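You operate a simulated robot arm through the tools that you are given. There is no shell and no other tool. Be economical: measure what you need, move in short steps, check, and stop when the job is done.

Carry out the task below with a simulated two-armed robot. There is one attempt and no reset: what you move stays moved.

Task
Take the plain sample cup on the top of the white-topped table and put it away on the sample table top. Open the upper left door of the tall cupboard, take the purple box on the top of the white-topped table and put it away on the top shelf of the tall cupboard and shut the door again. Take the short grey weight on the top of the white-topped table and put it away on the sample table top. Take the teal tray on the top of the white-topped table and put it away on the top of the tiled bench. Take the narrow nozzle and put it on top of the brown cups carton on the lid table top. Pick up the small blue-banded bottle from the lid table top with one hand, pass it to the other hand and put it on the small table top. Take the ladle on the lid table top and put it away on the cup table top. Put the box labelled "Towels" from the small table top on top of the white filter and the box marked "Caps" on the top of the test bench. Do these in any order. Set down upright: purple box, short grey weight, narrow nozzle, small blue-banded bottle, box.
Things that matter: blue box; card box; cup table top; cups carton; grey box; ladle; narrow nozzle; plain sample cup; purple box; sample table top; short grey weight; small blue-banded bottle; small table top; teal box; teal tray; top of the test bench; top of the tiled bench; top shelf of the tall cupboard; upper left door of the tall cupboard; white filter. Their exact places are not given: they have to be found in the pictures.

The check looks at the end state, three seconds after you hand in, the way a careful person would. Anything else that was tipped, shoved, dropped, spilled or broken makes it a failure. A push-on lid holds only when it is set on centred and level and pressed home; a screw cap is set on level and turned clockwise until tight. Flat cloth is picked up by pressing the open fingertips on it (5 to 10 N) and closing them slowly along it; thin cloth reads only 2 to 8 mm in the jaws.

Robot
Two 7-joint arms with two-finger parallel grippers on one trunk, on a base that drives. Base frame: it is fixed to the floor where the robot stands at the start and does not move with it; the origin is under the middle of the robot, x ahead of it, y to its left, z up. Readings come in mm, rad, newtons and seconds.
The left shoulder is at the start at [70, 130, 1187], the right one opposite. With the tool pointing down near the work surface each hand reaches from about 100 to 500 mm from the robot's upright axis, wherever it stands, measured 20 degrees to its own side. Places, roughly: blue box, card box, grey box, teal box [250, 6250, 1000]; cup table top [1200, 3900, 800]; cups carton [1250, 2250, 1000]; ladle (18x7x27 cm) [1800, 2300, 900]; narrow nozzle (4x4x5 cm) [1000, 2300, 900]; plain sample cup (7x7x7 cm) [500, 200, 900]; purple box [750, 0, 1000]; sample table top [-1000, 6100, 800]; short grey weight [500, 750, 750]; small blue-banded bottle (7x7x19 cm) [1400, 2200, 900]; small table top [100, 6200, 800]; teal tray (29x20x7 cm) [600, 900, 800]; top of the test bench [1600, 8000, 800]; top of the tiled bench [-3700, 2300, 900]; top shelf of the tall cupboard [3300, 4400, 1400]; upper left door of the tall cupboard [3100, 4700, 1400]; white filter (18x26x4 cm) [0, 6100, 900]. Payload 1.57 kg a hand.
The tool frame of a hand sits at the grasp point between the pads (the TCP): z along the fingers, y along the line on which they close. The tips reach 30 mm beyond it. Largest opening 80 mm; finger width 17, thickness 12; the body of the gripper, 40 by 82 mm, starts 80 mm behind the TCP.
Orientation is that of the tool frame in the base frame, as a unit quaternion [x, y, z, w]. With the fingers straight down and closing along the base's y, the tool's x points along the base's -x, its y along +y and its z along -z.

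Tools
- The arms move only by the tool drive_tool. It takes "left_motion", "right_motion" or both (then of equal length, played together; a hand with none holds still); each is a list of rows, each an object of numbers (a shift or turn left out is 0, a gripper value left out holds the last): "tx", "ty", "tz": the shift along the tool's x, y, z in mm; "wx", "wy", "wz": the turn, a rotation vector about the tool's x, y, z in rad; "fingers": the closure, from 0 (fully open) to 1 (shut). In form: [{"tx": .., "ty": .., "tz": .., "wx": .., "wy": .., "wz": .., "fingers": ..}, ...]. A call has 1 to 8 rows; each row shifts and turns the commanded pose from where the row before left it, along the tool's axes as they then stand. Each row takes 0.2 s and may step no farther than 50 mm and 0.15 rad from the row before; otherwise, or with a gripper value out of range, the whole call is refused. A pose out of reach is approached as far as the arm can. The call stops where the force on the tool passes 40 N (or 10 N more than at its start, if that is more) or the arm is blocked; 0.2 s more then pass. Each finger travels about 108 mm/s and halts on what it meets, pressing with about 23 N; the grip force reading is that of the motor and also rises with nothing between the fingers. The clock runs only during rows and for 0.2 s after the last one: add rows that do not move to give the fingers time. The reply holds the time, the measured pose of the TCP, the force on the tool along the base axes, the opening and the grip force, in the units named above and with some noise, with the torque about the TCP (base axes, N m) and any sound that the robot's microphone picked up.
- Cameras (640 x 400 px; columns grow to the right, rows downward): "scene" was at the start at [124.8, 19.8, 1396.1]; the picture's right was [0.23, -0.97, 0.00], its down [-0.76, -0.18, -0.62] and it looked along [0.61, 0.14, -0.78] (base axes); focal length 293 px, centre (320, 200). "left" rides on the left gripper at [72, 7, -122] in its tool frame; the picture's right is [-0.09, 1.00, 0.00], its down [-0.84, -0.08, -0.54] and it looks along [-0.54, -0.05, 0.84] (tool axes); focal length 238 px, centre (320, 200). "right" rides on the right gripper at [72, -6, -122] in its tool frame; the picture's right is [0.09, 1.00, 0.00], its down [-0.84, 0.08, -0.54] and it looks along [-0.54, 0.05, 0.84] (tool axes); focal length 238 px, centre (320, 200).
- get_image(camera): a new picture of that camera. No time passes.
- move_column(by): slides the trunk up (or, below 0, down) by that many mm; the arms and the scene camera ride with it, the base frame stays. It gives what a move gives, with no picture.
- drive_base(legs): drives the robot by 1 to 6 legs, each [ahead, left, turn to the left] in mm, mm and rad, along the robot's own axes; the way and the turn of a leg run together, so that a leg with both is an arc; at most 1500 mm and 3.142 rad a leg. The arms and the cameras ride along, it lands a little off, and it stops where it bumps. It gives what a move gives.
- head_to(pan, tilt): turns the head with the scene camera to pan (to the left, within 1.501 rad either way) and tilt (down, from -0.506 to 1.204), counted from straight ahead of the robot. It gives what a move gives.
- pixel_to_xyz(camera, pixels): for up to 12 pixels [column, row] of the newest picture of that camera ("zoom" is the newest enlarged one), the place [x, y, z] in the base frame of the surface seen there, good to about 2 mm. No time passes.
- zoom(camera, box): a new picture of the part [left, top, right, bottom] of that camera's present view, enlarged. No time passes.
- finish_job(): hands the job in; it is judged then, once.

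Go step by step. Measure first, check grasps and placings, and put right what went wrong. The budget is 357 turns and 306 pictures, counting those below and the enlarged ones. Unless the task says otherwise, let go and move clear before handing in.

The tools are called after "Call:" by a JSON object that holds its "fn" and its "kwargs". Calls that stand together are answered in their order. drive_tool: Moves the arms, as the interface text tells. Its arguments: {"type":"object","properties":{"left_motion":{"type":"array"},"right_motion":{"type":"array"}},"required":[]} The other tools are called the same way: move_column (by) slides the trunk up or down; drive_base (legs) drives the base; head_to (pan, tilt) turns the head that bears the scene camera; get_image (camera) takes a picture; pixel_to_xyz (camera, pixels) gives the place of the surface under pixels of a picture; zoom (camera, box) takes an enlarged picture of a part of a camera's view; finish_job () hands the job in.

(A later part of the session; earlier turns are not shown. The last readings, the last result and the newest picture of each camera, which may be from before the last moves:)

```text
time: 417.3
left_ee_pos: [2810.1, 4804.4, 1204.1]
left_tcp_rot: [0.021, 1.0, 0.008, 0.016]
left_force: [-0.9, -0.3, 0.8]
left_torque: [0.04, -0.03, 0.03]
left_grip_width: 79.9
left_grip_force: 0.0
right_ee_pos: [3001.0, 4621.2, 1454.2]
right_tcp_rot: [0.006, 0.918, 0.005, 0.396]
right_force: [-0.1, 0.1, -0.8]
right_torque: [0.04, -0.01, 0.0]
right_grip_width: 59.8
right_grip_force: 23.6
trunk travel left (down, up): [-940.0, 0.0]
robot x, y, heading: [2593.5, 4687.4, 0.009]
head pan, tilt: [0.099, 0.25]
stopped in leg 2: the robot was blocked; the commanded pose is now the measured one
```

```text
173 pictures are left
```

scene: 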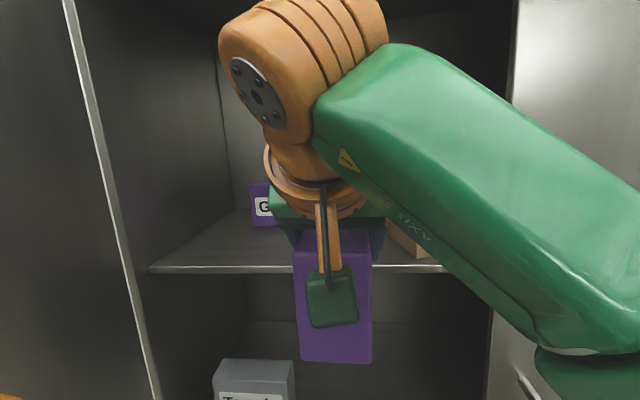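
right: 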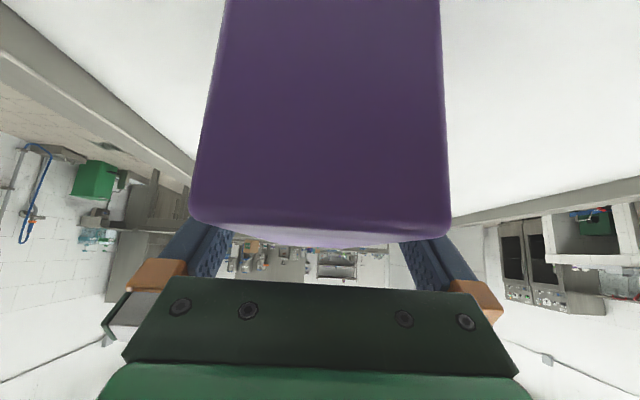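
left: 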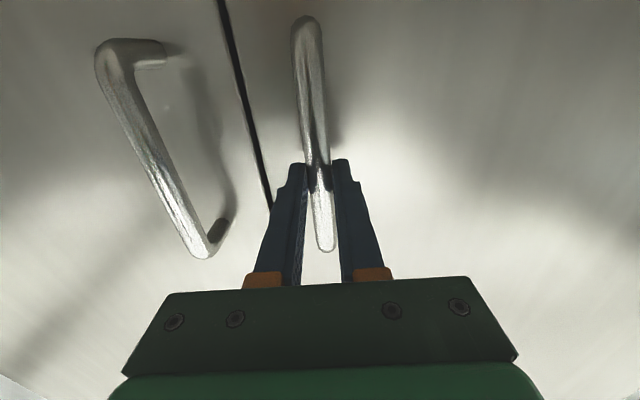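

Blocked, probably the right elbow against the right door or its handle. I back off 120 mm and look at the geometry, then extend the arm.

Call:
{"fn": "drive_base", "kwargs": {"legs": [[-140, 0, 0]]}}

Call:
{"fn": "drive_tool", "kwargs": {"right_motion": [{"tz": 25, "tx": -25}, {"tz": 25, "tx": -25}, {"tz": 20, "tx": -20}, {}]}}

Call:
{"fn": "head_to", "kwargs": {"pan": -0.3, "tilt": 0.4}}

Call:
{"fn": "get_image", "kwargs": {"camera": "scene"}}

```text
time: 418.1
left_ee_pos: [2825.4, 4822.8, 1192.2]
left_tcp_rot: [-0.001, 0.999, -0.037, 0.015]
left_force: [-0.9, 0.0, 0.7]
left_torque: [0.01, 0.04, 0.01]
left_grip_width: 80.0
left_grip_force: 0.1
right_ee_pos: [3024.8, 4590.9, 1464.3]
right_tcp_rot: [0.085, 0.908, 0.014, 0.41]
right_force: [-0.2, -0.4, -1.3]
right_torque: [0.02, 0.02, 0.0]
right_grip_width: 59.5
right_grip_force: 23.1
trunk travel left (down, up): [-940.0, 0.0]
robot x, y, heading: [2593.5, 4680.4, -0.006]
head pan, tilt: [0.099, 0.25]
stopped in leg 1: the robot was blocked; the commanded pose is now the measured one
```

```text
time: 418.4
left_ee_pos: [2839.4, 4834.7, 1184.5]
left_tcp_rot: [-0.031, 0.997, -0.072, 0.014]
left_force: [-1.2, -0.3, 1.4]
left_torque: [0.01, -0.05, 0.0]
left_grip_width: 80.0
left_grip_force: 0.1
right_ee_pos: [3034.4, 4561.0, 1470.9]
right_tcp_rot: [0.179, 0.895, 0.055, 0.405]
right_force: [-1.5, -0.1, -0.9]
right_torque: [-0.01, -0.01, 0.02]
right_grip_width: 60.0
right_grip_force: 23.1
right hand out of reach, approached as far as the arm can: row 1
trunk travel left (down, up): [-940.0, 0.0]
robot x, y, heading: [2596.2, 4680.1, -0.018]
head pan, tilt: [0.099, 0.25]
stopped in row 1 (left hand): the arm was blocked; the commanded pose is now the measured one
```

```text
time: 419.3
left_ee_pos: [2838.4, 4835.1, 1185.3]
left_tcp_rot: [-0.031, 0.997, -0.071, 0.013]
left_force: [0.6, 0.8, -0.2]
left_torque: [0.0, 0.02, 0.0]
left_grip_width: 80.0
left_grip_force: 0.1
right_ee_pos: [3035.6, 4561.1, 1471.4]
right_tcp_rot: [0.179, 0.895, 0.056, 0.404]
right_force: [-0.2, 0.5, -1.7]
right_torque: [-0.01, 0.02, -0.01]
right_grip_width: 60.0
right_grip_force: 23.4
trunk travel left (down, up): [-940.0, 0.0]
robot x, y, heading: [2592.9, 4680.2, -0.021]
head pan, tilt: [-0.3, 0.4]
```

```text
172 pictures are left
```

scene: 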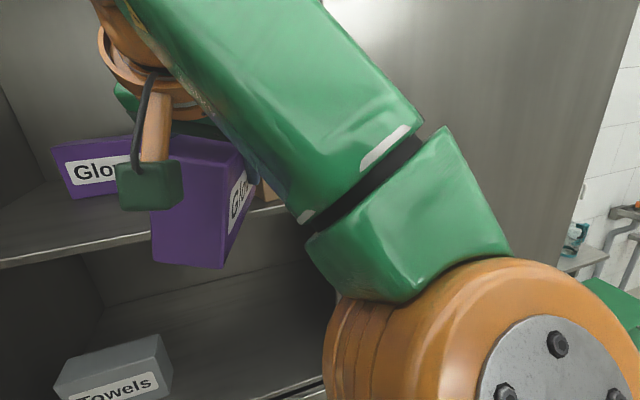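

Backing is blocked as well, and the left arm reports blocked. I look left at the door and the left elbow.

Call:
{"fn": "head_to", "kwargs": {"pan": 1.2, "tilt": 0.4}}

Call:
{"fn": "get_image", "kwargs": {"camera": "scene"}}

Call:
{"fn": "head_to", "kwargs": {"pan": 0.6, "tilt": 0.9}}

Call:
{"fn": "get_image", "kwargs": {"camera": "scene"}}

```text
time: 420.9
left_ee_pos: [2839.0, 4834.9, 1185.0]
left_tcp_rot: [-0.031, 0.997, -0.07, 0.012]
left_force: [-0.2, -0.6, 0.1]
left_torque: [-0.01, 0.01, 0.0]
left_grip_width: 80.1
left_grip_force: 0.0
right_ee_pos: [3036.0, 4561.2, 1470.4]
right_tcp_rot: [0.178, 0.895, 0.056, 0.404]
right_force: [0.6, -0.8, -2.6]
right_torque: [-0.01, 0.0, 0.01]
right_grip_width: 59.6
right_grip_force: 23.2
trunk travel left (down, up): [-940.0, 0.0]
robot x, y, heading: [2592.1, 4680.5, -0.028]
head pan, tilt: [1.201, 0.4]
```

```text
171 pictures are left
```

scene: 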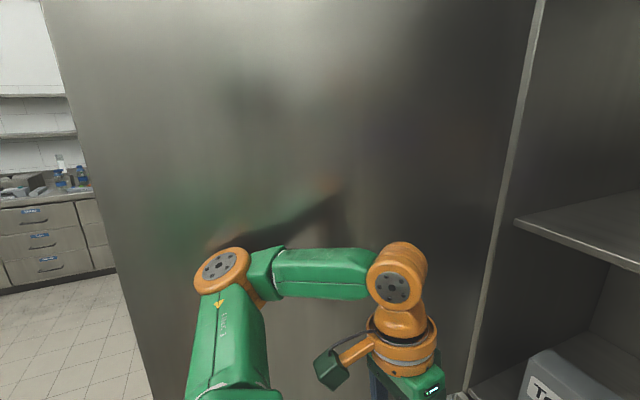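

```text
time: 421.9
left_ee_pos: [2837.5, 4835.3, 1185.0]
left_tcp_rot: [-0.031, 0.997, -0.071, 0.013]
left_force: [0.3, -0.1, 0.1]
left_torque: [0.01, -0.03, 0.01]
left_grip_width: 80.1
left_grip_force: 0.0
right_ee_pos: [3035.4, 4561.3, 1470.0]
right_tcp_rot: [0.178, 0.895, 0.056, 0.404]
right_force: [0.5, 0.1, -1.7]
right_torque: [0.0, 0.02, 0.01]
right_grip_width: 59.7
right_grip_force: 23.2
trunk travel left (down, up): [-940.0, 0.0]
robot x, y, heading: [2594.5, 4680.3, -0.019]
head pan, tilt: [0.6, 0.901]
```

```text
170 pictures are left
```

scene: 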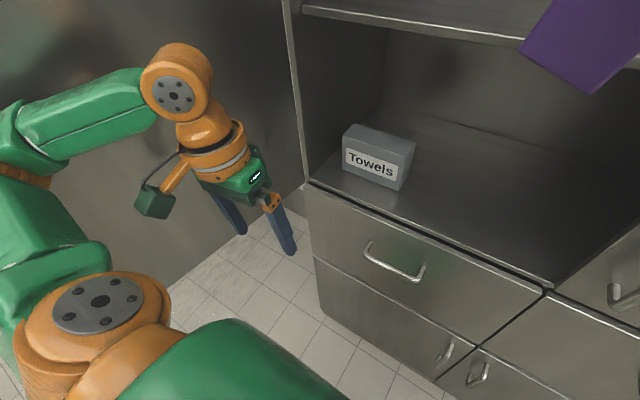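

I measure where the elbows are relative to the doors.

Call:
{"fn": "head_to", "kwargs": {"pan": -0.4, "tilt": 0.5}}

Call:
{"fn": "get_image", "kwargs": {"camera": "scene"}}

Call:
{"fn": "pixel_to_xyz", "kwargs": {"camera": "scene", "pixels": [[420, 330], [350, 330], [300, 300], [480, 260], [560, 300], [280, 240], [330, 180], [250, 300], [420, 200], [380, 390], [520, 200], [450, 390]]}}

```text
time: 423.1
left_ee_pos: [2839.7, 4834.4, 1184.6]
left_tcp_rot: [-0.031, 0.997, -0.072, 0.013]
left_force: [0.1, -0.3, 0.2]
left_torque: [0.02, -0.05, 0.02]
left_grip_width: 80.0
left_grip_force: 0.1
right_ee_pos: [3035.7, 4561.6, 1471.7]
right_tcp_rot: [0.178, 0.896, 0.056, 0.403]
right_force: [0.5, 0.3, -2.2]
right_torque: [0.02, 0.0, 0.01]
right_grip_width: 59.8
right_grip_force: 22.7
trunk travel left (down, up): [-940.0, 0.0]
robot x, y, heading: [2591.4, 4681.7, -0.015]
head pan, tilt: [-0.4, 0.499]
```

```text
169 pictures are left
```

scene: 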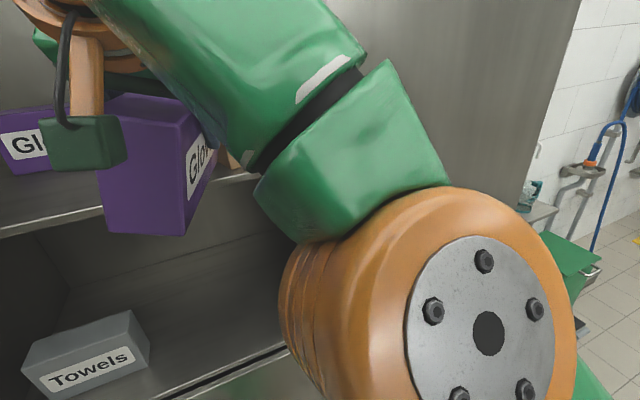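

```text
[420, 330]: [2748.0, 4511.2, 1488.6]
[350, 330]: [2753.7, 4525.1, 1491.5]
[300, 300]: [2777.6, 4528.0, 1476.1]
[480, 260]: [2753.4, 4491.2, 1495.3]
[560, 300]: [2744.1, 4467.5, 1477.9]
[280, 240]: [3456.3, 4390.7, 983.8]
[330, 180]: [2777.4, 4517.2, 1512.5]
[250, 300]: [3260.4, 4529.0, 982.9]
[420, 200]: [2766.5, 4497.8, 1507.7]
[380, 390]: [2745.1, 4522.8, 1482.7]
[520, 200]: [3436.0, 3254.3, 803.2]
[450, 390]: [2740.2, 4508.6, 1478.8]
```

Call:
{"fn": "head_to", "kwargs": {"pan": 1.3, "tilt": 0.6}}

Call:
{"fn": "get_image", "kwargs": {"camera": "scene"}}

Call:
{"fn": "pixel_to_xyz", "kwargs": {"camera": "scene", "pixels": [[60, 100], [90, 200], [130, 300], [160, 380], [270, 200], [240, 210], [220, 200], [280, 240], [380, 190], [420, 260], [400, 60], [200, 60]]}}

```text
time: 424.9
left_ee_pos: [2838.9, 4834.4, 1184.5]
left_tcp_rot: [-0.03, 0.997, -0.071, 0.013]
left_force: [0.7, 0.3, 0.7]
left_torque: [-0.01, 0.01, -0.01]
left_grip_width: 80.1
left_grip_force: 0.0
right_ee_pos: [3035.8, 4561.4, 1470.5]
right_tcp_rot: [0.179, 0.896, 0.056, 0.404]
right_force: [0.7, 1.1, -1.0]
right_torque: [-0.01, -0.04, 0.01]
right_grip_width: 59.8
right_grip_force: 22.5
trunk travel left (down, up): [-940.0, 0.0]
robot x, y, heading: [2596.4, 4679.7, -0.015]
head pan, tilt: [1.3, 0.6]
```

```text
168 pictures are left
```

scene: 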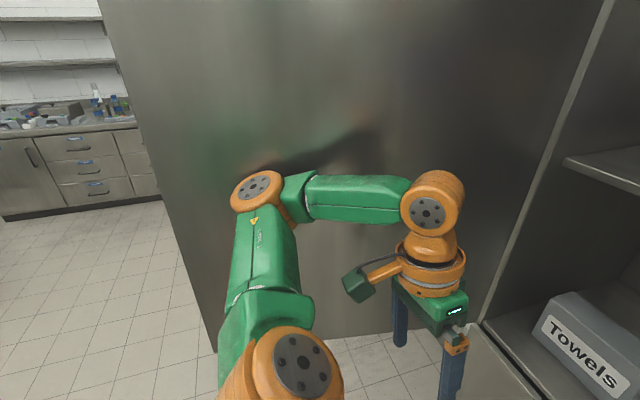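

```text
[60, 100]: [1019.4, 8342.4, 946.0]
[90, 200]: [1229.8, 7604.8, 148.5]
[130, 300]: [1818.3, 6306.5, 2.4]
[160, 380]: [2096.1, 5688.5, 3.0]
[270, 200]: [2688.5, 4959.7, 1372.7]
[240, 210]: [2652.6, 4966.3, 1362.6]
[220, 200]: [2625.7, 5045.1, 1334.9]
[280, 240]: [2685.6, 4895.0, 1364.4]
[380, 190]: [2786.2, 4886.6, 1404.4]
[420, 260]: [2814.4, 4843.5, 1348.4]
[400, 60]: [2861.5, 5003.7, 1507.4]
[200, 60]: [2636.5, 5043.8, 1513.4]
```

The left elbow touches the open door. I try moving only the left hand inward to relieve it.

Call:
{"fn": "drive_tool", "kwargs": {"left_motion": [{"ty": -15}, {"ty": -15}, {}]}}

```text
time: 425.2
left_ee_pos: [2842.5, 4856.9, 1177.0]
left_tcp_rot: [-0.089, 0.99, -0.105, 0.011]
left_force: [0.1, -0.3, 0.5]
left_torque: [0.0, -0.05, 0.04]
left_grip_width: 80.0
left_grip_force: 0.1
right_ee_pos: [3035.0, 4568.0, 1469.3]
right_tcp_rot: [0.218, 0.887, 0.076, 0.399]
right_force: [0.3, -0.4, -1.7]
right_torque: [-0.04, 0.01, 0.03]
right_grip_width: 59.7
right_grip_force: 23.0
trunk travel left (down, up): [-940.0, 0.0]
robot x, y, heading: [2594.2, 4678.9, -0.008]
head pan, tilt: [1.3, 0.6]
stopped in row 1 (left hand): the arm was blocked; the commanded pose is now the measured one
```

The left hand moved oddly. I test the right hand alone with a small retreat.

Call:
{"fn": "drive_tool", "kwargs": {"right_motion": [{"tz": -15}, {}]}}

Call:
{"fn": "head_to", "kwargs": {"pan": 0.9, "tilt": 1.0}}

Call:
{"fn": "get_image", "kwargs": {"camera": "scene"}}

Call:
{"fn": "get_image", "kwargs": {"camera": "left"}}

```text
time: 425.5
left_ee_pos: [2845.2, 4903.4, 1170.8]
left_tcp_rot: [-0.15, 0.982, -0.116, 0.013]
left_force: [-0.6, -1.1, 1.0]
left_torque: [0.13, -0.1, 0.01]
left_grip_width: 80.0
left_grip_force: 0.1
right_ee_pos: [3036.0, 4573.1, 1468.4]
right_tcp_rot: [0.262, 0.878, 0.083, 0.392]
right_force: [-0.2, 0.7, -2.0]
right_torque: [-0.02, 0.01, 0.03]
right_grip_width: 59.7
right_grip_force: 23.3
right hand out of reach, approached as far as the arm can: row 1
trunk travel left (down, up): [-940.0, 0.0]
robot x, y, heading: [2588.0, 4674.6, -0.006]
head pan, tilt: [1.3, 0.6]
stopped in row 1 (left hand): the arm was blocked; the commanded pose is now the measured one
```

```text
time: 426.4
left_ee_pos: [2842.6, 4900.1, 1170.2]
left_tcp_rot: [-0.14, 0.983, -0.116, 0.014]
left_force: [0.4, 0.5, -0.1]
left_torque: [-0.03, -0.01, 0.0]
left_grip_width: 79.8
left_grip_force: 0.1
right_ee_pos: [3034.4, 4573.2, 1467.4]
right_tcp_rot: [0.257, 0.88, 0.082, 0.391]
right_force: [0.6, 0.5, -1.8]
right_torque: [0.0, -0.01, -0.01]
right_grip_width: 59.9
right_grip_force: 22.9
trunk travel left (down, up): [-940.0, 0.0]
robot x, y, heading: [2591.1, 4679.7, 0.0]
head pan, tilt: [0.901, 1.0]
```

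```text
167 pictures are left
```

scene: 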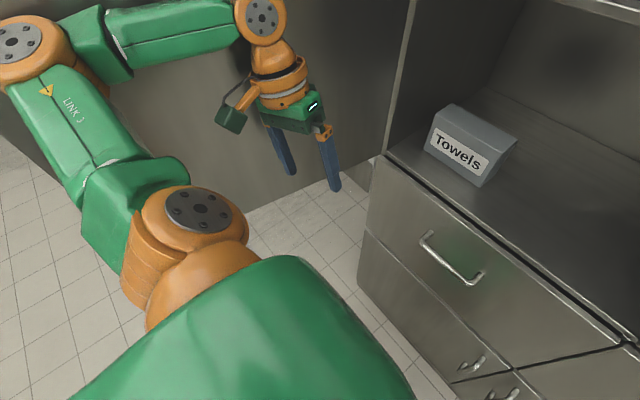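

```text
166 pictures are left
```

left: 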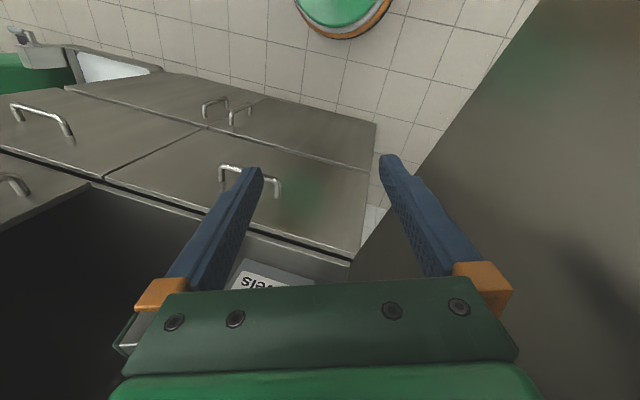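

The left elbow keeps pressing the door. I drive right, away from the door.

Call:
{"fn": "drive_base", "kwargs": {"legs": [[0, -60, 0]]}}

```text
time: 427.1
left_ee_pos: [2850.1, 4888.9, 1161.8]
left_tcp_rot: [-0.167, 0.978, -0.121, -0.011]
left_force: [-1.7, -1.6, -3.3]
left_torque: [0.12, -0.21, 0.03]
left_grip_width: 80.0
left_grip_force: 0.1
right_ee_pos: [3031.7, 4472.1, 1467.0]
right_tcp_rot: [0.378, 0.837, 0.12, 0.377]
right_force: [-6.8, 6.2, -4.2]
right_torque: [-0.38, 0.31, -0.15]
right_grip_width: 59.9
right_grip_force: 22.3
trunk travel left (down, up): [-940.0, 0.0]
robot x, y, heading: [2605.5, 4669.3, -0.055]
head pan, tilt: [0.901, 1.0]
stopped in leg 1: the robot was blocked; the commanded pose is now the measured one
```

Still blocked, and now the right tool shows force. I look carefully around before any further motion.

Call:
{"fn": "get_image", "kwargs": {"camera": "right"}}

Call:
{"fn": "head_to", "kwargs": {"pan": -1.0, "tilt": 0.9}}

Call:
{"fn": "get_image", "kwargs": {"camera": "scene"}}

Call:
{"fn": "head_to", "kwargs": {"pan": 0.0, "tilt": 1.2}}

Call:
{"fn": "get_image", "kwargs": {"camera": "scene"}}

Call:
{"fn": "head_to", "kwargs": {"pan": 0.1, "tilt": 0.3}}

Call:
{"fn": "get_image", "kwargs": {"camera": "scene"}}

```text
165 pictures are left
```

right: 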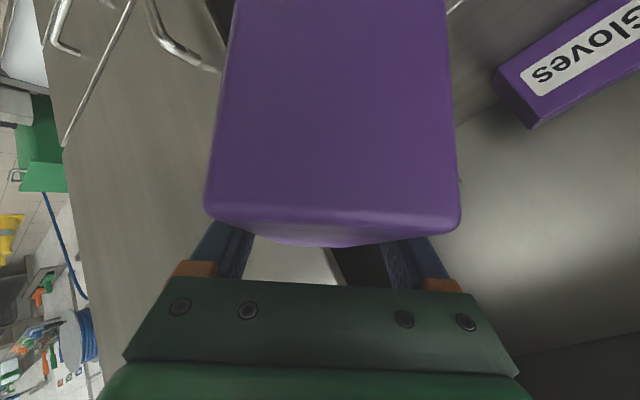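

```text
time: 429.0
left_ee_pos: [2881.8, 4913.8, 1153.7]
left_tcp_rot: [-0.135, 0.982, -0.135, -0.01]
left_force: [-0.2, -0.3, -0.6]
left_torque: [0.01, 0.03, 0.04]
left_grip_width: 80.1
left_grip_force: 0.0
right_ee_pos: [3036.7, 4498.1, 1468.0]
right_tcp_rot: [0.388, 0.83, 0.091, 0.389]
right_force: [-0.2, 0.4, -1.8]
right_torque: [-0.01, 0.06, -0.02]
right_grip_width: 60.0
right_grip_force: 23.2
trunk travel left (down, up): [-940.0, 0.0]
robot x, y, heading: [2618.1, 4673.3, -0.114]
head pan, tilt: [-1.0, 0.901]
```

```text
164 pictures are left
```

scene: 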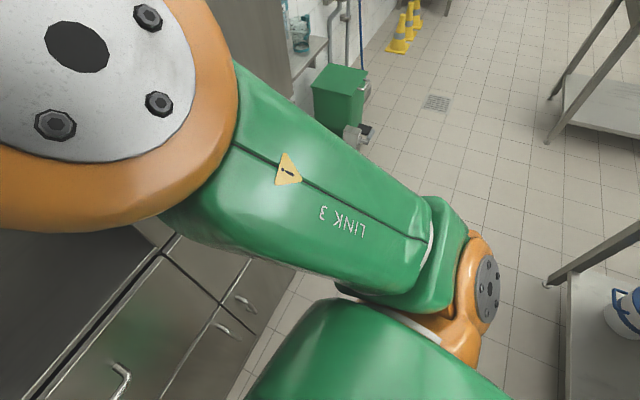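

```text
time: 430.3
left_ee_pos: [2883.6, 4913.1, 1152.5]
left_tcp_rot: [-0.132, 0.982, -0.136, -0.011]
left_force: [-1.2, 0.1, -0.3]
left_torque: [0.01, -0.04, -0.03]
left_grip_width: 80.0
left_grip_force: 0.1
right_ee_pos: [3036.4, 4498.5, 1468.3]
right_tcp_rot: [0.392, 0.829, 0.091, 0.389]
right_force: [-0.2, -0.1, -2.7]
right_torque: [-0.04, -0.03, 0.01]
right_grip_width: 60.0
right_grip_force: 22.9
trunk travel left (down, up): [-940.0, 0.0]
robot x, y, heading: [2623.1, 4675.1, -0.12]
head pan, tilt: [0.0, 1.201]
```

```text
163 pictures are left
```

scene: 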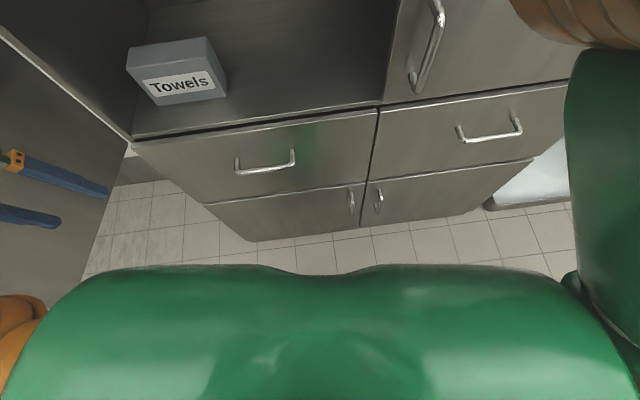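

```text
time: 431.5
left_ee_pos: [2883.6, 4913.6, 1152.4]
left_tcp_rot: [-0.133, 0.982, -0.136, -0.01]
left_force: [0.0, 0.1, -0.5]
left_torque: [0.0, -0.05, 0.0]
left_grip_width: 80.1
left_grip_force: 0.1
right_ee_pos: [3037.0, 4498.6, 1467.6]
right_tcp_rot: [0.39, 0.83, 0.09, 0.388]
right_force: [-0.9, 0.0, -1.7]
right_torque: [-0.02, -0.01, -0.01]
right_grip_width: 59.9
right_grip_force: 23.0
trunk travel left (down, up): [-940.0, 0.0]
robot x, y, heading: [2622.3, 4675.8, -0.119]
head pan, tilt: [0.099, 0.3]
```

```text
162 pictures are left
```

scene: 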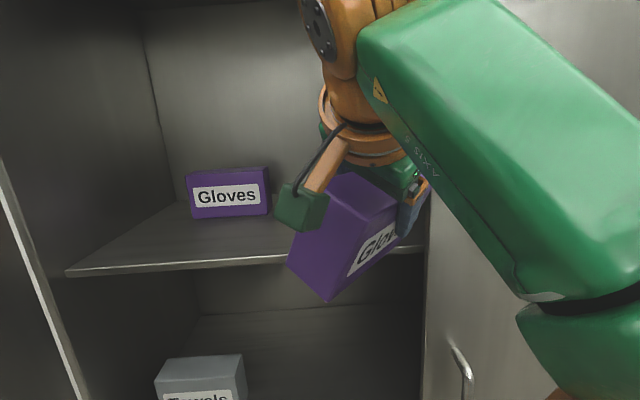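

The base has settled at heading -0.119. I test a small reverse move.

Call:
{"fn": "drive_base", "kwargs": {"legs": [[-40, 0, 0]]}}

Call:
{"fn": "head_to", "kwargs": {"pan": 1.45, "tilt": 0.5}}

Call:
{"fn": "get_image", "kwargs": {"camera": "scene"}}

```text
time: 432.2
left_ee_pos: [2872.0, 4871.3, 1096.5]
left_tcp_rot: [-0.052, 0.961, -0.207, -0.175]
left_force: [-7.9, -13.6, -7.1]
left_torque: [0.82, -0.32, -0.17]
left_grip_width: 80.2
left_grip_force: 0.1
right_ee_pos: [3019.9, 4427.0, 1461.8]
right_tcp_rot: [0.563, 0.729, 0.118, 0.372]
right_force: [-2.2, -0.5, -1.6]
right_torque: [0.0, -0.18, 0.1]
right_grip_width: 59.7
right_grip_force: 22.8
trunk travel left (down, up): [-940.0, 0.0]
robot x, y, heading: [2643.5, 4662.0, -0.231]
head pan, tilt: [0.099, 0.3]
stopped in leg 1: the robot was blocked; the commanded pose is now the measured one
```

```text
time: 433.7
left_ee_pos: [2894.4, 4873.8, 1102.3]
left_tcp_rot: [-0.048, 0.967, -0.196, -0.152]
left_force: [0.5, -0.4, 0.1]
left_torque: [0.01, 0.0, 0.0]
left_grip_width: 80.2
left_grip_force: 0.0
right_ee_pos: [3023.3, 4418.7, 1461.5]
right_tcp_rot: [0.563, 0.729, 0.108, 0.374]
right_force: [-11.4, 7.0, -7.5]
right_torque: [0.24, 0.87, 0.49]
right_grip_width: 60.0
right_grip_force: 22.8
trunk travel left (down, up): [-940.0, 0.0]
robot x, y, heading: [2647.5, 4664.5, -0.251]
head pan, tilt: [1.45, 0.499]
```

```text
161 pictures are left
```

scene: 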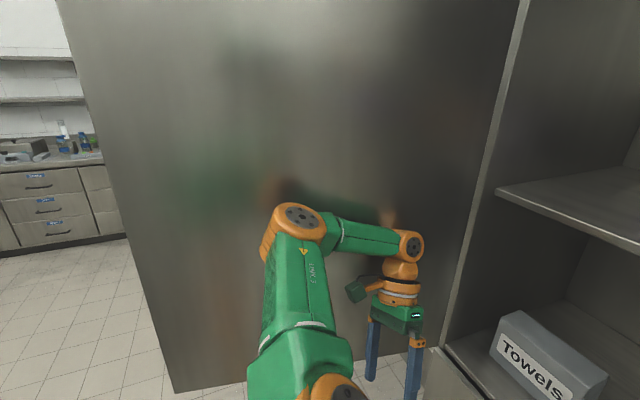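

Call:
{"fn": "pixel_to_xyz", "kwargs": {"camera": "scene", "pixels": [[270, 225], [300, 215], [265, 245], [250, 180], [150, 100], [150, 300], [350, 100], [480, 100], [400, 240], [320, 340], [300, 270], [170, 385]]}}

Call:
{"fn": "head_to", "kwargs": {"pan": 1.5, "tilt": 1.1}}

Call:
{"fn": "get_image", "kwargs": {"camera": "scene"}}

Call:
{"fn": "head_to", "kwargs": {"pan": -1.5, "tilt": 0.9}}

Call:
{"fn": "get_image", "kwargs": {"camera": "scene"}}

```text
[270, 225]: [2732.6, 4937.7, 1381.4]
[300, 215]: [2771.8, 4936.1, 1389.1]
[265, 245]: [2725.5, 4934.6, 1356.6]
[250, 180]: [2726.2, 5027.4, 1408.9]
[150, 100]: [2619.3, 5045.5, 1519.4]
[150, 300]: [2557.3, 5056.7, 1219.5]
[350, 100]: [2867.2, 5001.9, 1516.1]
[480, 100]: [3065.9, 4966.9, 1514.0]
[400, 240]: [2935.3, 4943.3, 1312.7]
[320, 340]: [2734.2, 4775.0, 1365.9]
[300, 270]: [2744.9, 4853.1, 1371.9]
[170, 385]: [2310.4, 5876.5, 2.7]
```

```text
time: 434.7
left_ee_pos: [2892.9, 4874.1, 1103.0]
left_tcp_rot: [-0.047, 0.968, -0.195, -0.153]
left_force: [0.6, 0.1, -0.5]
left_torque: [0.0, -0.03, 0.02]
left_grip_width: 80.0
left_grip_force: 0.0
right_ee_pos: [3024.5, 4419.0, 1463.2]
right_tcp_rot: [0.565, 0.728, 0.109, 0.373]
right_force: [-11.1, 6.8, -6.5]
right_torque: [0.23, 0.79, 0.49]
right_grip_width: 60.0
right_grip_force: 22.9
trunk travel left (down, up): [-940.0, 0.0]
robot x, y, heading: [2643.4, 4668.4, -0.252]
head pan, tilt: [1.499, 1.1]
```

```text
160 pictures are left
```

scene: 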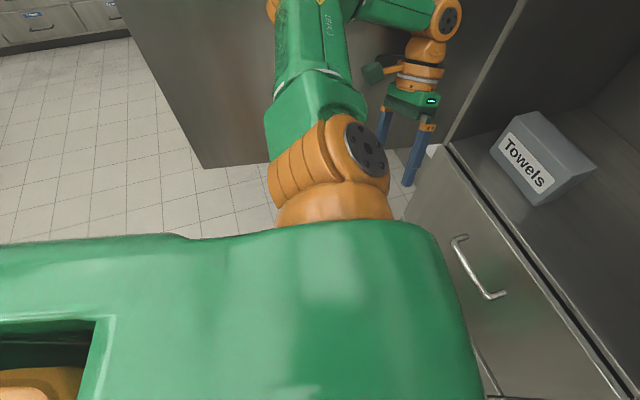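

```text
time: 437.3
left_ee_pos: [2893.7, 4872.7, 1102.3]
left_tcp_rot: [-0.045, 0.967, -0.197, -0.157]
left_force: [0.1, -0.1, 0.4]
left_torque: [-0.02, 0.01, 0.01]
left_grip_width: 80.1
left_grip_force: 0.0
right_ee_pos: [3024.3, 4418.4, 1461.9]
right_tcp_rot: [0.566, 0.727, 0.109, 0.373]
right_force: [-8.3, 6.1, -0.1]
right_torque: [0.15, 0.26, 0.37]
right_grip_width: 60.0
right_grip_force: 23.1
trunk travel left (down, up): [-940.0, 0.0]
robot x, y, heading: [2643.5, 4665.3, -0.258]
head pan, tilt: [-1.499, 0.901]
```

```text
159 pictures are left
```

scene: 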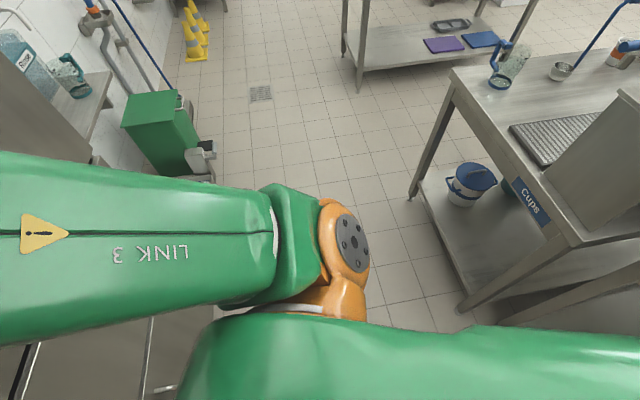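

The left arm seems wedged between body and door (elbow flared because the hand was pulled in). I extend the left hand forward and inward to fold the elbow away.

Call:
{"fn": "drive_tool", "kwargs": {"left_motion": [{"tx": -28, "ty": -24, "tz": 0}, {"tx": -28, "ty": -24, "tz": 0}, {}]}}

```text
time: 437.6
left_ee_pos: [2880.7, 4862.8, 1086.1]
left_tcp_rot: [-0.006, 0.945, -0.229, -0.233]
left_force: [1.4, 10.6, -3.2]
left_torque: [-0.99, 0.32, 0.37]
left_grip_width: 80.0
left_grip_force: 0.1
right_ee_pos: [3020.0, 4412.7, 1459.6]
right_tcp_rot: [0.623, 0.682, 0.132, 0.36]
right_force: [-1.4, 3.3, -4.4]
right_torque: [-0.32, 0.47, -0.26]
right_grip_width: 60.0
right_grip_force: 22.9
trunk travel left (down, up): [-940.0, 0.0]
robot x, y, heading: [2641.3, 4658.9, -0.255]
head pan, tilt: [-1.499, 0.901]
stopped in row 1 (left hand): the arm was blocked; the commanded pose is now the measured one
```

Call:
{"fn": "get_image", "kwargs": {"camera": "right"}}

Call:
{"fn": "head_to", "kwargs": {"pan": -0.3, "tilt": 0.3}}

Call:
{"fn": "get_image", "kwargs": {"camera": "scene"}}

Call:
{"fn": "get_image", "kwargs": {"camera": "left"}}

```text
158 pictures are left
```

right: 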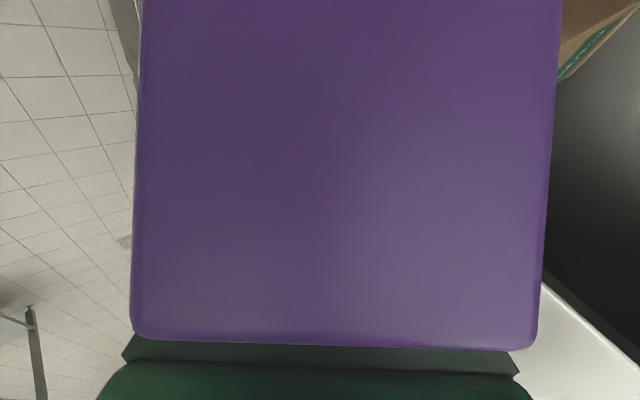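

```text
time: 439.0
left_ee_pos: [2888.9, 4862.2, 1086.7]
left_tcp_rot: [-0.004, 0.949, -0.224, -0.224]
left_force: [-0.4, 0.8, 0.9]
left_torque: [-0.02, 0.01, 0.0]
left_grip_width: 80.0
left_grip_force: 0.1
right_ee_pos: [3020.1, 4409.2, 1458.0]
right_tcp_rot: [0.625, 0.68, 0.126, 0.362]
right_force: [-10.2, 9.5, -3.6]
right_torque: [0.39, 0.57, 0.76]
right_grip_width: 60.1
right_grip_force: 23.2
trunk travel left (down, up): [-940.0, 0.0]
robot x, y, heading: [2645.9, 4666.3, -0.26]
head pan, tilt: [-0.3, 0.3]
```

```text
157 pictures are left
```

scene: 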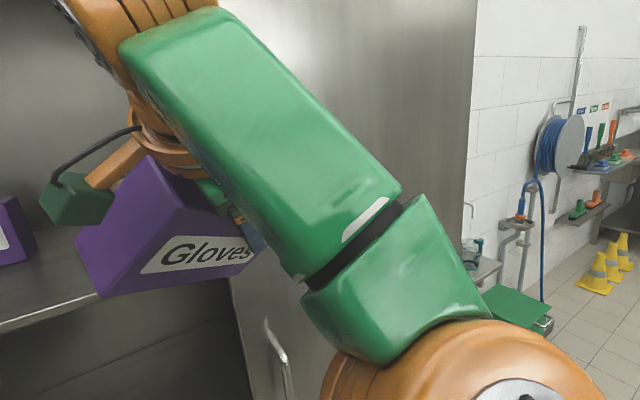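

```text
156 pictures are left
```

left: 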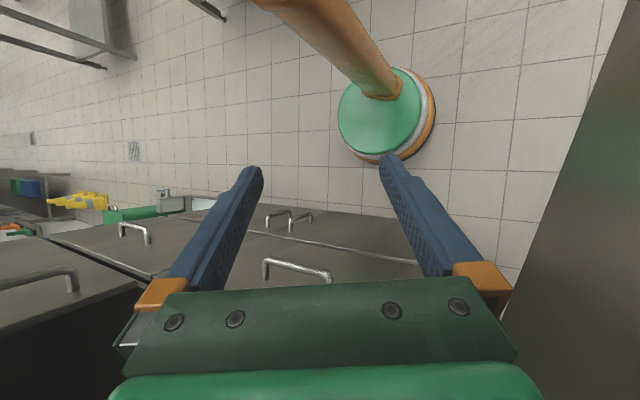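

I try lowering and extending the left hand (which straightens that arm and draws the elbow off the door).

Call:
{"fn": "drive_tool", "kwargs": {"left_motion": [{"tx": -20, "ty": 7, "tz": 11}, {"tx": -20, "ty": 7, "tz": 11}, {"tx": -20, "ty": 7, "tz": 11}, {}]}}

```text
time: 439.4
left_ee_pos: [2868.0, 4855.9, 1070.1]
left_tcp_rot: [0.058, 0.915, -0.264, -0.3]
left_force: [0.3, 0.2, -0.1]
left_torque: [0.0, 0.0, 0.01]
left_grip_width: 79.9
left_grip_force: 0.0
right_ee_pos: [3014.9, 4409.9, 1456.2]
right_tcp_rot: [0.678, 0.632, 0.148, 0.346]
right_force: [-8.7, 10.1, 1.7]
right_torque: [0.43, 0.12, 0.85]
right_grip_width: 59.9
right_grip_force: 23.2
trunk travel left (down, up): [-940.0, 0.0]
robot x, y, heading: [2640.4, 4661.4, -0.261]
head pan, tilt: [-0.3, 0.3]
stopped in row 1 (left hand): the arm was blocked; the commanded pose is now the measured one
```

The left hand is now tilted with its wrist toward the door. I rotate it back upright while moving the TCP forward, so the wrist leaves the door.

Call:
{"fn": "drive_tool", "kwargs": {"left_motion": [{"tx": -25, "ty": -2, "tz": -18, "wx": -0.1, "wy": -0.1}, {"tx": -25, "ty": -2, "tz": -14, "wx": -0.1, "wy": -0.1}, {"wx": -0.1, "wy": -0.1}, {}]}}

Call:
{"fn": "head_to", "kwargs": {"pan": 1.1, "tilt": 0.7}}

Call:
{"fn": "get_image", "kwargs": {"camera": "scene"}}

```text
time: 439.7
left_ee_pos: [2868.8, 4862.1, 1054.5]
left_tcp_rot: [0.119, 0.891, -0.27, -0.345]
left_force: [0.3, 0.0, -0.4]
left_torque: [-0.01, 0.05, -0.04]
left_grip_width: 80.0
left_grip_force: 0.0
right_ee_pos: [3015.8, 4417.3, 1451.8]
right_tcp_rot: [0.721, 0.587, 0.157, 0.332]
right_force: [-9.3, 12.5, -0.2]
right_torque: [0.53, 0.24, 1.07]
right_grip_width: 60.3
right_grip_force: 22.9
trunk travel left (down, up): [-940.0, 0.0]
robot x, y, heading: [2638.9, 4659.7, -0.264]
head pan, tilt: [-0.3, 0.3]
stopped in row 1 (left hand): the arm was blocked; the commanded pose is now the measured one
```

```text
time: 441.2
left_ee_pos: [2880.7, 4862.9, 1057.5]
left_tcp_rot: [0.117, 0.899, -0.262, -0.331]
left_force: [-0.7, 0.3, 0.4]
left_torque: [0.01, 0.02, 0.01]
left_grip_width: 80.0
left_grip_force: 0.3
right_ee_pos: [3013.1, 4407.6, 1449.8]
right_tcp_rot: [0.723, 0.583, 0.149, 0.339]
right_force: [-6.5, 8.6, -5.0]
right_torque: [0.35, 0.67, 0.78]
right_grip_width: 60.8
right_grip_force: 22.2
trunk travel left (down, up): [-940.0, 0.0]
robot x, y, heading: [2641.7, 4662.7, -0.293]
head pan, tilt: [1.1, 0.7]
```

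```text
155 pictures are left
```

scene: 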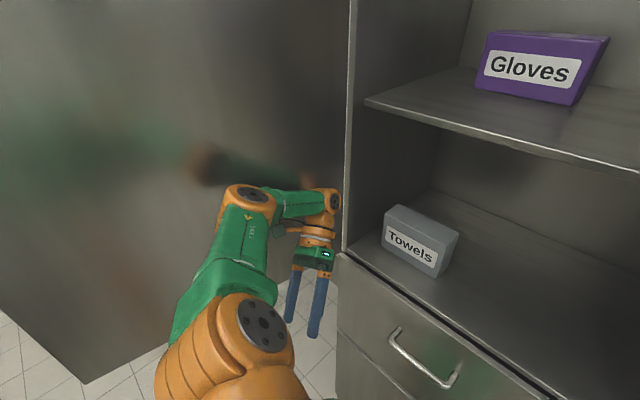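

The right hand feels contact at its front-right. I try withdrawing only the right hand back and to the left.

Call:
{"fn": "drive_tool", "kwargs": {"right_motion": [{"tx": 6, "ty": -24, "tz": -38}, {"tx": 6, "ty": -24, "tz": -38}, {}]}}

Call:
{"fn": "get_image", "kwargs": {"camera": "scene"}}

```text
time: 441.6
left_ee_pos: [2878.8, 4868.4, 1049.6]
left_tcp_rot: [0.172, 0.865, -0.279, -0.381]
left_force: [0.3, 0.2, 0.0]
left_torque: [-0.02, -0.03, -0.03]
left_grip_width: 80.0
left_grip_force: 0.0
right_ee_pos: [3009.5, 4412.8, 1451.4]
right_tcp_rot: [0.757, 0.546, 0.153, 0.324]
right_force: [-0.1, -0.3, -3.5]
right_torque: [-0.15, 0.01, -0.04]
right_grip_width: 60.4
right_grip_force: 22.6
trunk travel left (down, up): [-940.0, 0.0]
robot x, y, heading: [2646.4, 4660.0, -0.296]
head pan, tilt: [1.1, 0.7]
stopped in row 1 (left hand): the arm was blocked; the commanded pose is now the measured one
```

```text
154 pictures are left
```

scene: 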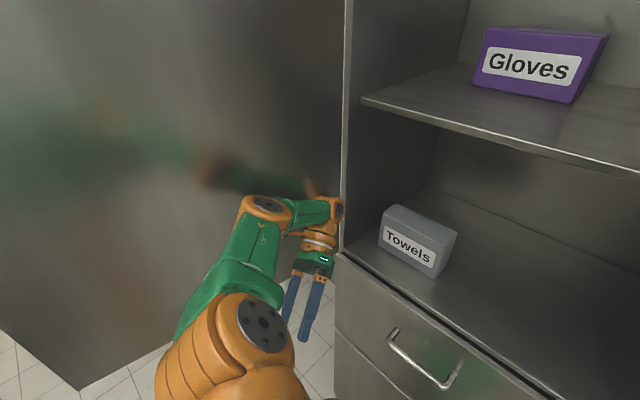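

Call:
{"fn": "pixel_to_xyz", "kwargs": {"camera": "scene", "pixels": [[336, 206], [320, 215], [265, 203], [245, 215], [290, 215], [345, 230], [330, 170], [262, 320], [225, 250], [200, 230]]}}

Call:
{"fn": "zoom", "kwargs": {"camera": "scene", "box": [180, 150, 400, 350]}}

```text
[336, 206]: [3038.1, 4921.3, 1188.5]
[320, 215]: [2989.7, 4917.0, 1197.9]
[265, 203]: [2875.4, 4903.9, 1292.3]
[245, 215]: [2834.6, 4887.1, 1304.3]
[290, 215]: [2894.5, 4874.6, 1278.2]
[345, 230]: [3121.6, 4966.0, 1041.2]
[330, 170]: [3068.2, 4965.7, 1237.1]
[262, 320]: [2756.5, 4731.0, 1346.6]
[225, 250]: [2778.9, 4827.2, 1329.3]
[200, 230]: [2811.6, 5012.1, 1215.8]
```

```text
2.00 times, centred on (290, 250) of scene
```

zoom: 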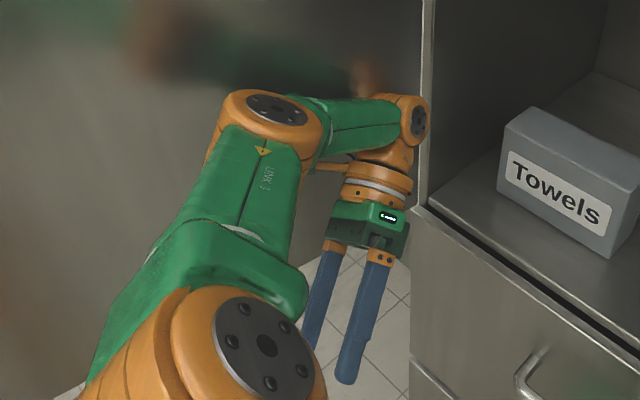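

I test a call with no motion, to see whether the arms drift by themselves.

Call:
{"fn": "drive_tool", "kwargs": {"left_motion": [{}]}}

Call:
{"fn": "drive_tool", "kwargs": {"left_motion": [{}, {}]}}

```text
time: 441.9
left_ee_pos: [2889.8, 4871.9, 1040.3]
left_tcp_rot: [0.212, 0.848, -0.284, -0.394]
left_force: [-42.0, -50.5, -8.0]
left_torque: [4.52, -4.21, 2.05]
left_grip_width: 80.0
left_grip_force: 0.0
right_ee_pos: [3007.4, 4408.6, 1451.2]
right_tcp_rot: [0.787, 0.505, 0.155, 0.32]
right_force: [-0.4, -0.4, -1.9]
right_torque: [-0.09, 0.01, 0.02]
right_grip_width: 60.2
right_grip_force: 22.4
trunk travel left (down, up): [-940.0, 0.0]
robot x, y, heading: [2650.9, 4652.9, -0.333]
head pan, tilt: [1.1, 0.7]
stopped in row 1 (left hand): the arm was blocked; the commanded pose is now the measured one
```

```text
time: 442.2
left_ee_pos: [2910.2, 4867.5, 1029.8]
left_tcp_rot: [0.25, 0.838, -0.275, -0.4]
left_force: [-0.2, -2.1, -0.8]
left_torque: [0.09, 0.01, -0.13]
left_grip_width: 79.9
left_grip_force: 0.0
right_ee_pos: [3011.0, 4386.6, 1444.5]
right_tcp_rot: [0.817, 0.465, 0.151, 0.305]
right_force: [-35.0, -2.3, 0.5]
right_torque: [0.29, 1.6, -0.07]
right_grip_width: 60.7
right_grip_force: 24.1
trunk travel left (down, up): [-940.0, 0.0]
robot x, y, heading: [2662.5, 4647.2, -0.368]
head pan, tilt: [1.1, 0.7]
stopped in row 1 (left hand): the arm was blocked; the commanded pose is now the measured one
```

Contacts on both sides are preloaded. I try driving diagonally back and right, away from door and cupboard.

Call:
{"fn": "drive_base", "kwargs": {"legs": [[-150, -150, 0]]}}

```text
time: 442.9
left_ee_pos: [2963.2, 4861.8, 1009.8]
left_tcp_rot: [0.284, 0.826, -0.268, -0.407]
left_force: [-7.2, -41.5, 19.1]
left_torque: [6.24, -1.93, -2.18]
left_grip_width: 80.0
left_grip_force: 0.0
right_ee_pos: [3023.3, 4382.6, 1444.1]
right_tcp_rot: [0.843, 0.415, 0.13, 0.316]
right_force: [-6.6, -0.9, -3.1]
right_torque: [-0.15, 0.5, -0.25]
right_grip_width: 59.8
right_grip_force: 23.4
trunk travel left (down, up): [-940.0, 0.0]
robot x, y, heading: [2678.9, 4635.3, -0.457]
head pan, tilt: [1.1, 0.7]
stopped in leg 1: the force on the tool passed its limit at 170 N (the readings are from after the stop); the commanded pose is now the measured one
```

The base seems to pivot clockwise. I test a pure counter-clockwise turn.

Call:
{"fn": "drive_base", "kwargs": {"legs": [[0, 0, 0.15]]}}

Call:
{"fn": "head_to", "kwargs": {"pan": -1.5, "tilt": 0.5}}

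Call:
{"fn": "get_image", "kwargs": {"camera": "scene"}}

Call:
{"fn": "get_image", "kwargs": {"camera": "left"}}

```text
time: 443.7
left_ee_pos: [2963.3, 4861.5, 1007.1]
left_tcp_rot: [0.283, 0.826, -0.273, -0.404]
left_force: [-17.9, -31.3, 13.8]
left_torque: [4.73, -2.88, -0.2]
left_grip_width: 80.2
left_grip_force: 0.0
right_ee_pos: [3028.6, 4383.3, 1444.1]
right_tcp_rot: [0.842, 0.421, 0.128, 0.312]
right_force: [-6.1, 0.8, -2.0]
right_torque: [-0.06, 0.04, 0.31]
right_grip_width: 59.7
right_grip_force: 23.0
trunk travel left (down, up): [-940.0, 0.0]
robot x, y, heading: [2675.9, 4632.7, -0.445]
head pan, tilt: [1.1, 0.7]
stopped in leg 1: the force on the tool passed its limit at 55 N (the readings are from after the stop); the commanded pose is now the measured one
```

```text
time: 446.0
left_ee_pos: [2963.7, 4860.5, 1008.6]
left_tcp_rot: [0.284, 0.826, -0.272, -0.404]
left_force: [-5.0, -44.9, -15.0]
left_torque: [3.09, 0.41, -2.54]
left_grip_width: 79.8
left_grip_force: 0.1
right_ee_pos: [3028.4, 4382.9, 1444.3]
right_tcp_rot: [0.842, 0.421, 0.129, 0.312]
right_force: [-23.3, 3.8, -0.2]
right_torque: [-0.01, -0.08, 0.96]
right_grip_width: 59.9
right_grip_force: 22.9
trunk travel left (down, up): [-940.0, 0.0]
robot x, y, heading: [2678.0, 4629.3, -0.447]
head pan, tilt: [-1.499, 0.499]
```

```text
152 pictures are left
```

scene: 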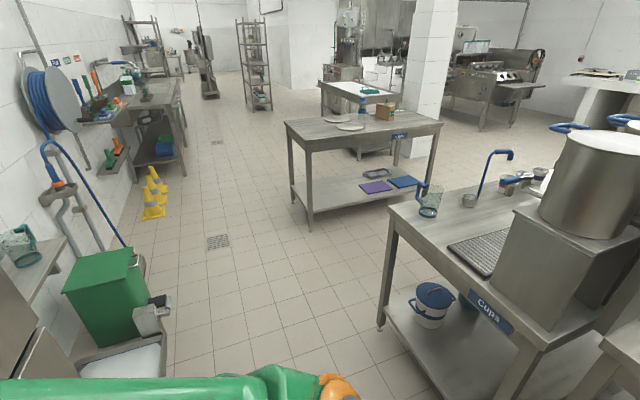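

```text
151 pictures are left
```

left: 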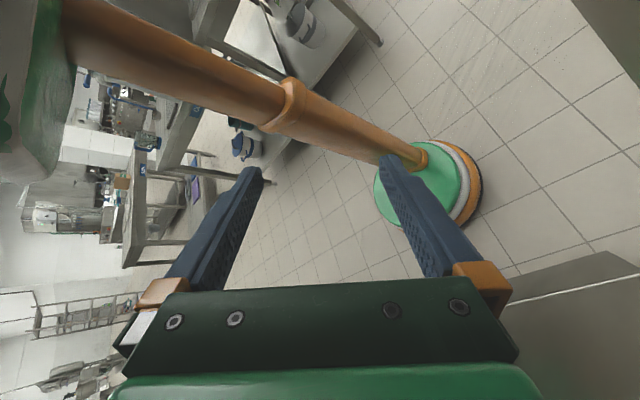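

The left hand presses against the cupboard post (force -45 N in y). I command it away: -y, -x, slightly up.

Call:
{"fn": "drive_tool", "kwargs": {"left_motion": [{"tx": -12, "ty": -39, "tz": 20}, {"tx": -12, "ty": -39, "tz": 20}, {"tx": -12, "ty": -39, "tz": 20}, {}]}}

```text
time: 447.0
left_ee_pos: [2904.8, 4761.3, 1034.2]
left_tcp_rot: [0.286, 0.823, -0.282, -0.402]
left_force: [-1.1, -0.3, 0.7]
left_torque: [0.01, 0.0, 0.0]
left_grip_width: 80.0
left_grip_force: 0.1
right_ee_pos: [3029.2, 4411.9, 1449.4]
right_tcp_rot: [0.838, 0.423, 0.124, 0.32]
right_force: [-22.2, 5.2, 1.4]
right_torque: [0.09, 0.12, 0.45]
right_grip_width: 59.8
right_grip_force: 22.7
trunk travel left (down, up): [-940.0, 0.0]
robot x, y, heading: [2675.2, 4631.4, -0.441]
head pan, tilt: [-1.499, 0.499]
```

That worked: the left hand is free. Now I back the right hand off the right door.

Call:
{"fn": "drive_tool", "kwargs": {"right_motion": [{"tx": -12, "ty": -31, "tz": -25}, {"tx": -12, "ty": -31, "tz": -25}, {"tx": -12, "ty": -31, "tz": -25}, {}]}}

Call:
{"fn": "head_to", "kwargs": {"pan": 0.2, "tilt": 0.3}}

Call:
{"fn": "get_image", "kwargs": {"camera": "scene"}}

```text
time: 448.0
left_ee_pos: [2920.2, 4758.2, 1030.6]
left_tcp_rot: [0.284, 0.82, -0.283, -0.409]
left_force: [0.2, 0.7, -0.3]
left_torque: [-0.02, 0.03, -0.03]
left_grip_width: 80.0
left_grip_force: 0.0
right_ee_pos: [2936.7, 4451.4, 1444.2]
right_tcp_rot: [0.84, 0.425, 0.117, 0.315]
right_force: [1.3, -0.3, -2.8]
right_torque: [-0.05, 0.05, -0.01]
right_grip_width: 60.0
right_grip_force: 23.1
trunk travel left (down, up): [-940.0, 0.0]
robot x, y, heading: [2675.6, 4633.7, -0.446]
head pan, tilt: [-1.499, 0.499]
```

```text
time: 449.7
left_ee_pos: [2918.8, 4757.3, 1031.3]
left_tcp_rot: [0.284, 0.82, -0.283, -0.408]
left_force: [0.6, 0.1, -0.3]
left_torque: [-0.01, 0.0, -0.02]
left_grip_width: 80.2
left_grip_force: 0.0
right_ee_pos: [2933.5, 4453.6, 1443.8]
right_tcp_rot: [0.84, 0.424, 0.117, 0.316]
right_force: [0.0, -0.5, -1.8]
right_torque: [-0.05, 0.02, 0.0]
right_grip_width: 59.4
right_grip_force: 23.1
trunk travel left (down, up): [-940.0, 0.0]
robot x, y, heading: [2676.0, 4634.3, -0.445]
head pan, tilt: [0.201, 0.3]
```

```text
150 pictures are left
```

scene: 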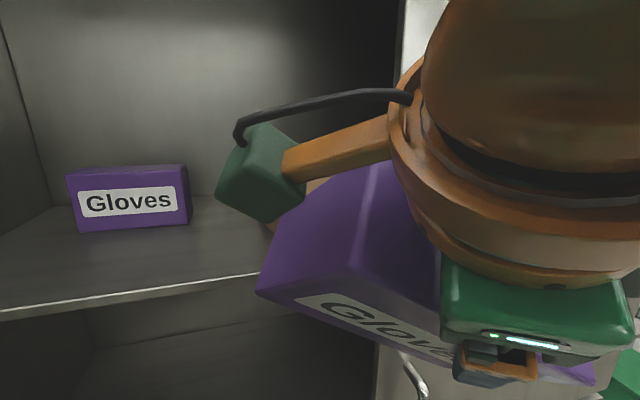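

Both hands are free. I drive straight away from the cupboard (world -x).

Call:
{"fn": "drive_base", "kwargs": {"legs": [[-250, -125, 0]]}}

```text
time: 451.7
left_ee_pos: [2636.7, 4753.5, 1031.9]
left_tcp_rot: [0.285, 0.82, -0.282, -0.41]
left_force: [-0.1, -0.3, -0.4]
left_torque: [0.03, 0.01, 0.0]
left_grip_width: 80.3
left_grip_force: 0.1
right_ee_pos: [2654.2, 4448.4, 1442.7]
right_tcp_rot: [0.841, 0.424, 0.116, 0.316]
right_force: [0.7, 0.2, -2.1]
right_torque: [-0.03, 0.04, -0.01]
right_grip_width: 59.8
right_grip_force: 23.0
trunk travel left (down, up): [-940.0, 0.0]
robot x, y, heading: [2392.5, 4625.0, -0.447]
head pan, tilt: [0.201, 0.3]
```

Free. I drive right 300 mm and straighten the heading.

Call:
{"fn": "drive_base", "kwargs": {"legs": [[110, -271, 0], [0, 0, 0.447]]}}

Call:
{"fn": "head_to", "kwargs": {"pan": 0.3, "tilt": 0.3}}

Call:
{"fn": "get_image", "kwargs": {"camera": "scene"}}

```text
time: 455.0
left_ee_pos: [2544.0, 4550.8, 1031.6]
left_tcp_rot: [0.1, 0.862, -0.364, -0.337]
left_force: [0.9, 0.0, 0.2]
left_torque: [0.0, 0.02, 0.01]
left_grip_width: 80.3
left_grip_force: 0.0
right_ee_pos: [2686.5, 4279.7, 1443.9]
right_tcp_rot: [0.727, 0.598, 0.184, 0.282]
right_force: [-0.3, 0.2, -1.7]
right_torque: [-0.01, 0.0, 0.0]
right_grip_width: 59.8
right_grip_force: 22.9
trunk travel left (down, up): [-940.0, 0.0]
robot x, y, heading: [2379.7, 4333.5, -0.004]
head pan, tilt: [0.201, 0.3]
```

```text
time: 455.7
left_ee_pos: [2541.9, 4551.6, 1031.0]
left_tcp_rot: [0.099, 0.862, -0.365, -0.337]
left_force: [0.8, 0.5, 0.5]
left_torque: [0.03, -0.01, -0.01]
left_grip_width: 80.1
left_grip_force: 0.0
right_ee_pos: [2685.8, 4280.8, 1444.7]
right_tcp_rot: [0.728, 0.598, 0.183, 0.282]
right_force: [0.5, 1.1, -0.8]
right_torque: [-0.05, 0.0, 0.02]
right_grip_width: 59.8
right_grip_force: 23.2
trunk travel left (down, up): [-940.0, 0.0]
robot x, y, heading: [2375.7, 4339.1, -0.006]
head pan, tilt: [0.3, 0.3]
```

```text
149 pictures are left
```

scene: 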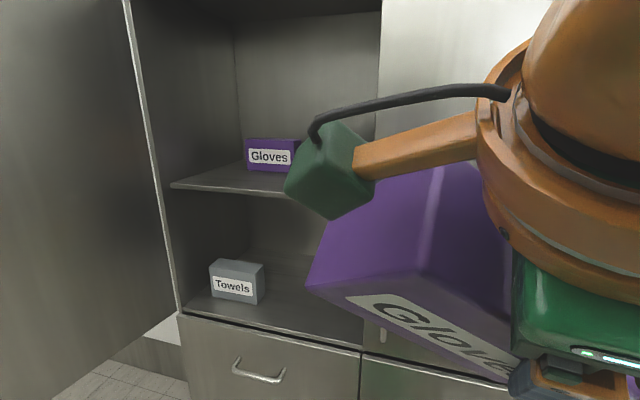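

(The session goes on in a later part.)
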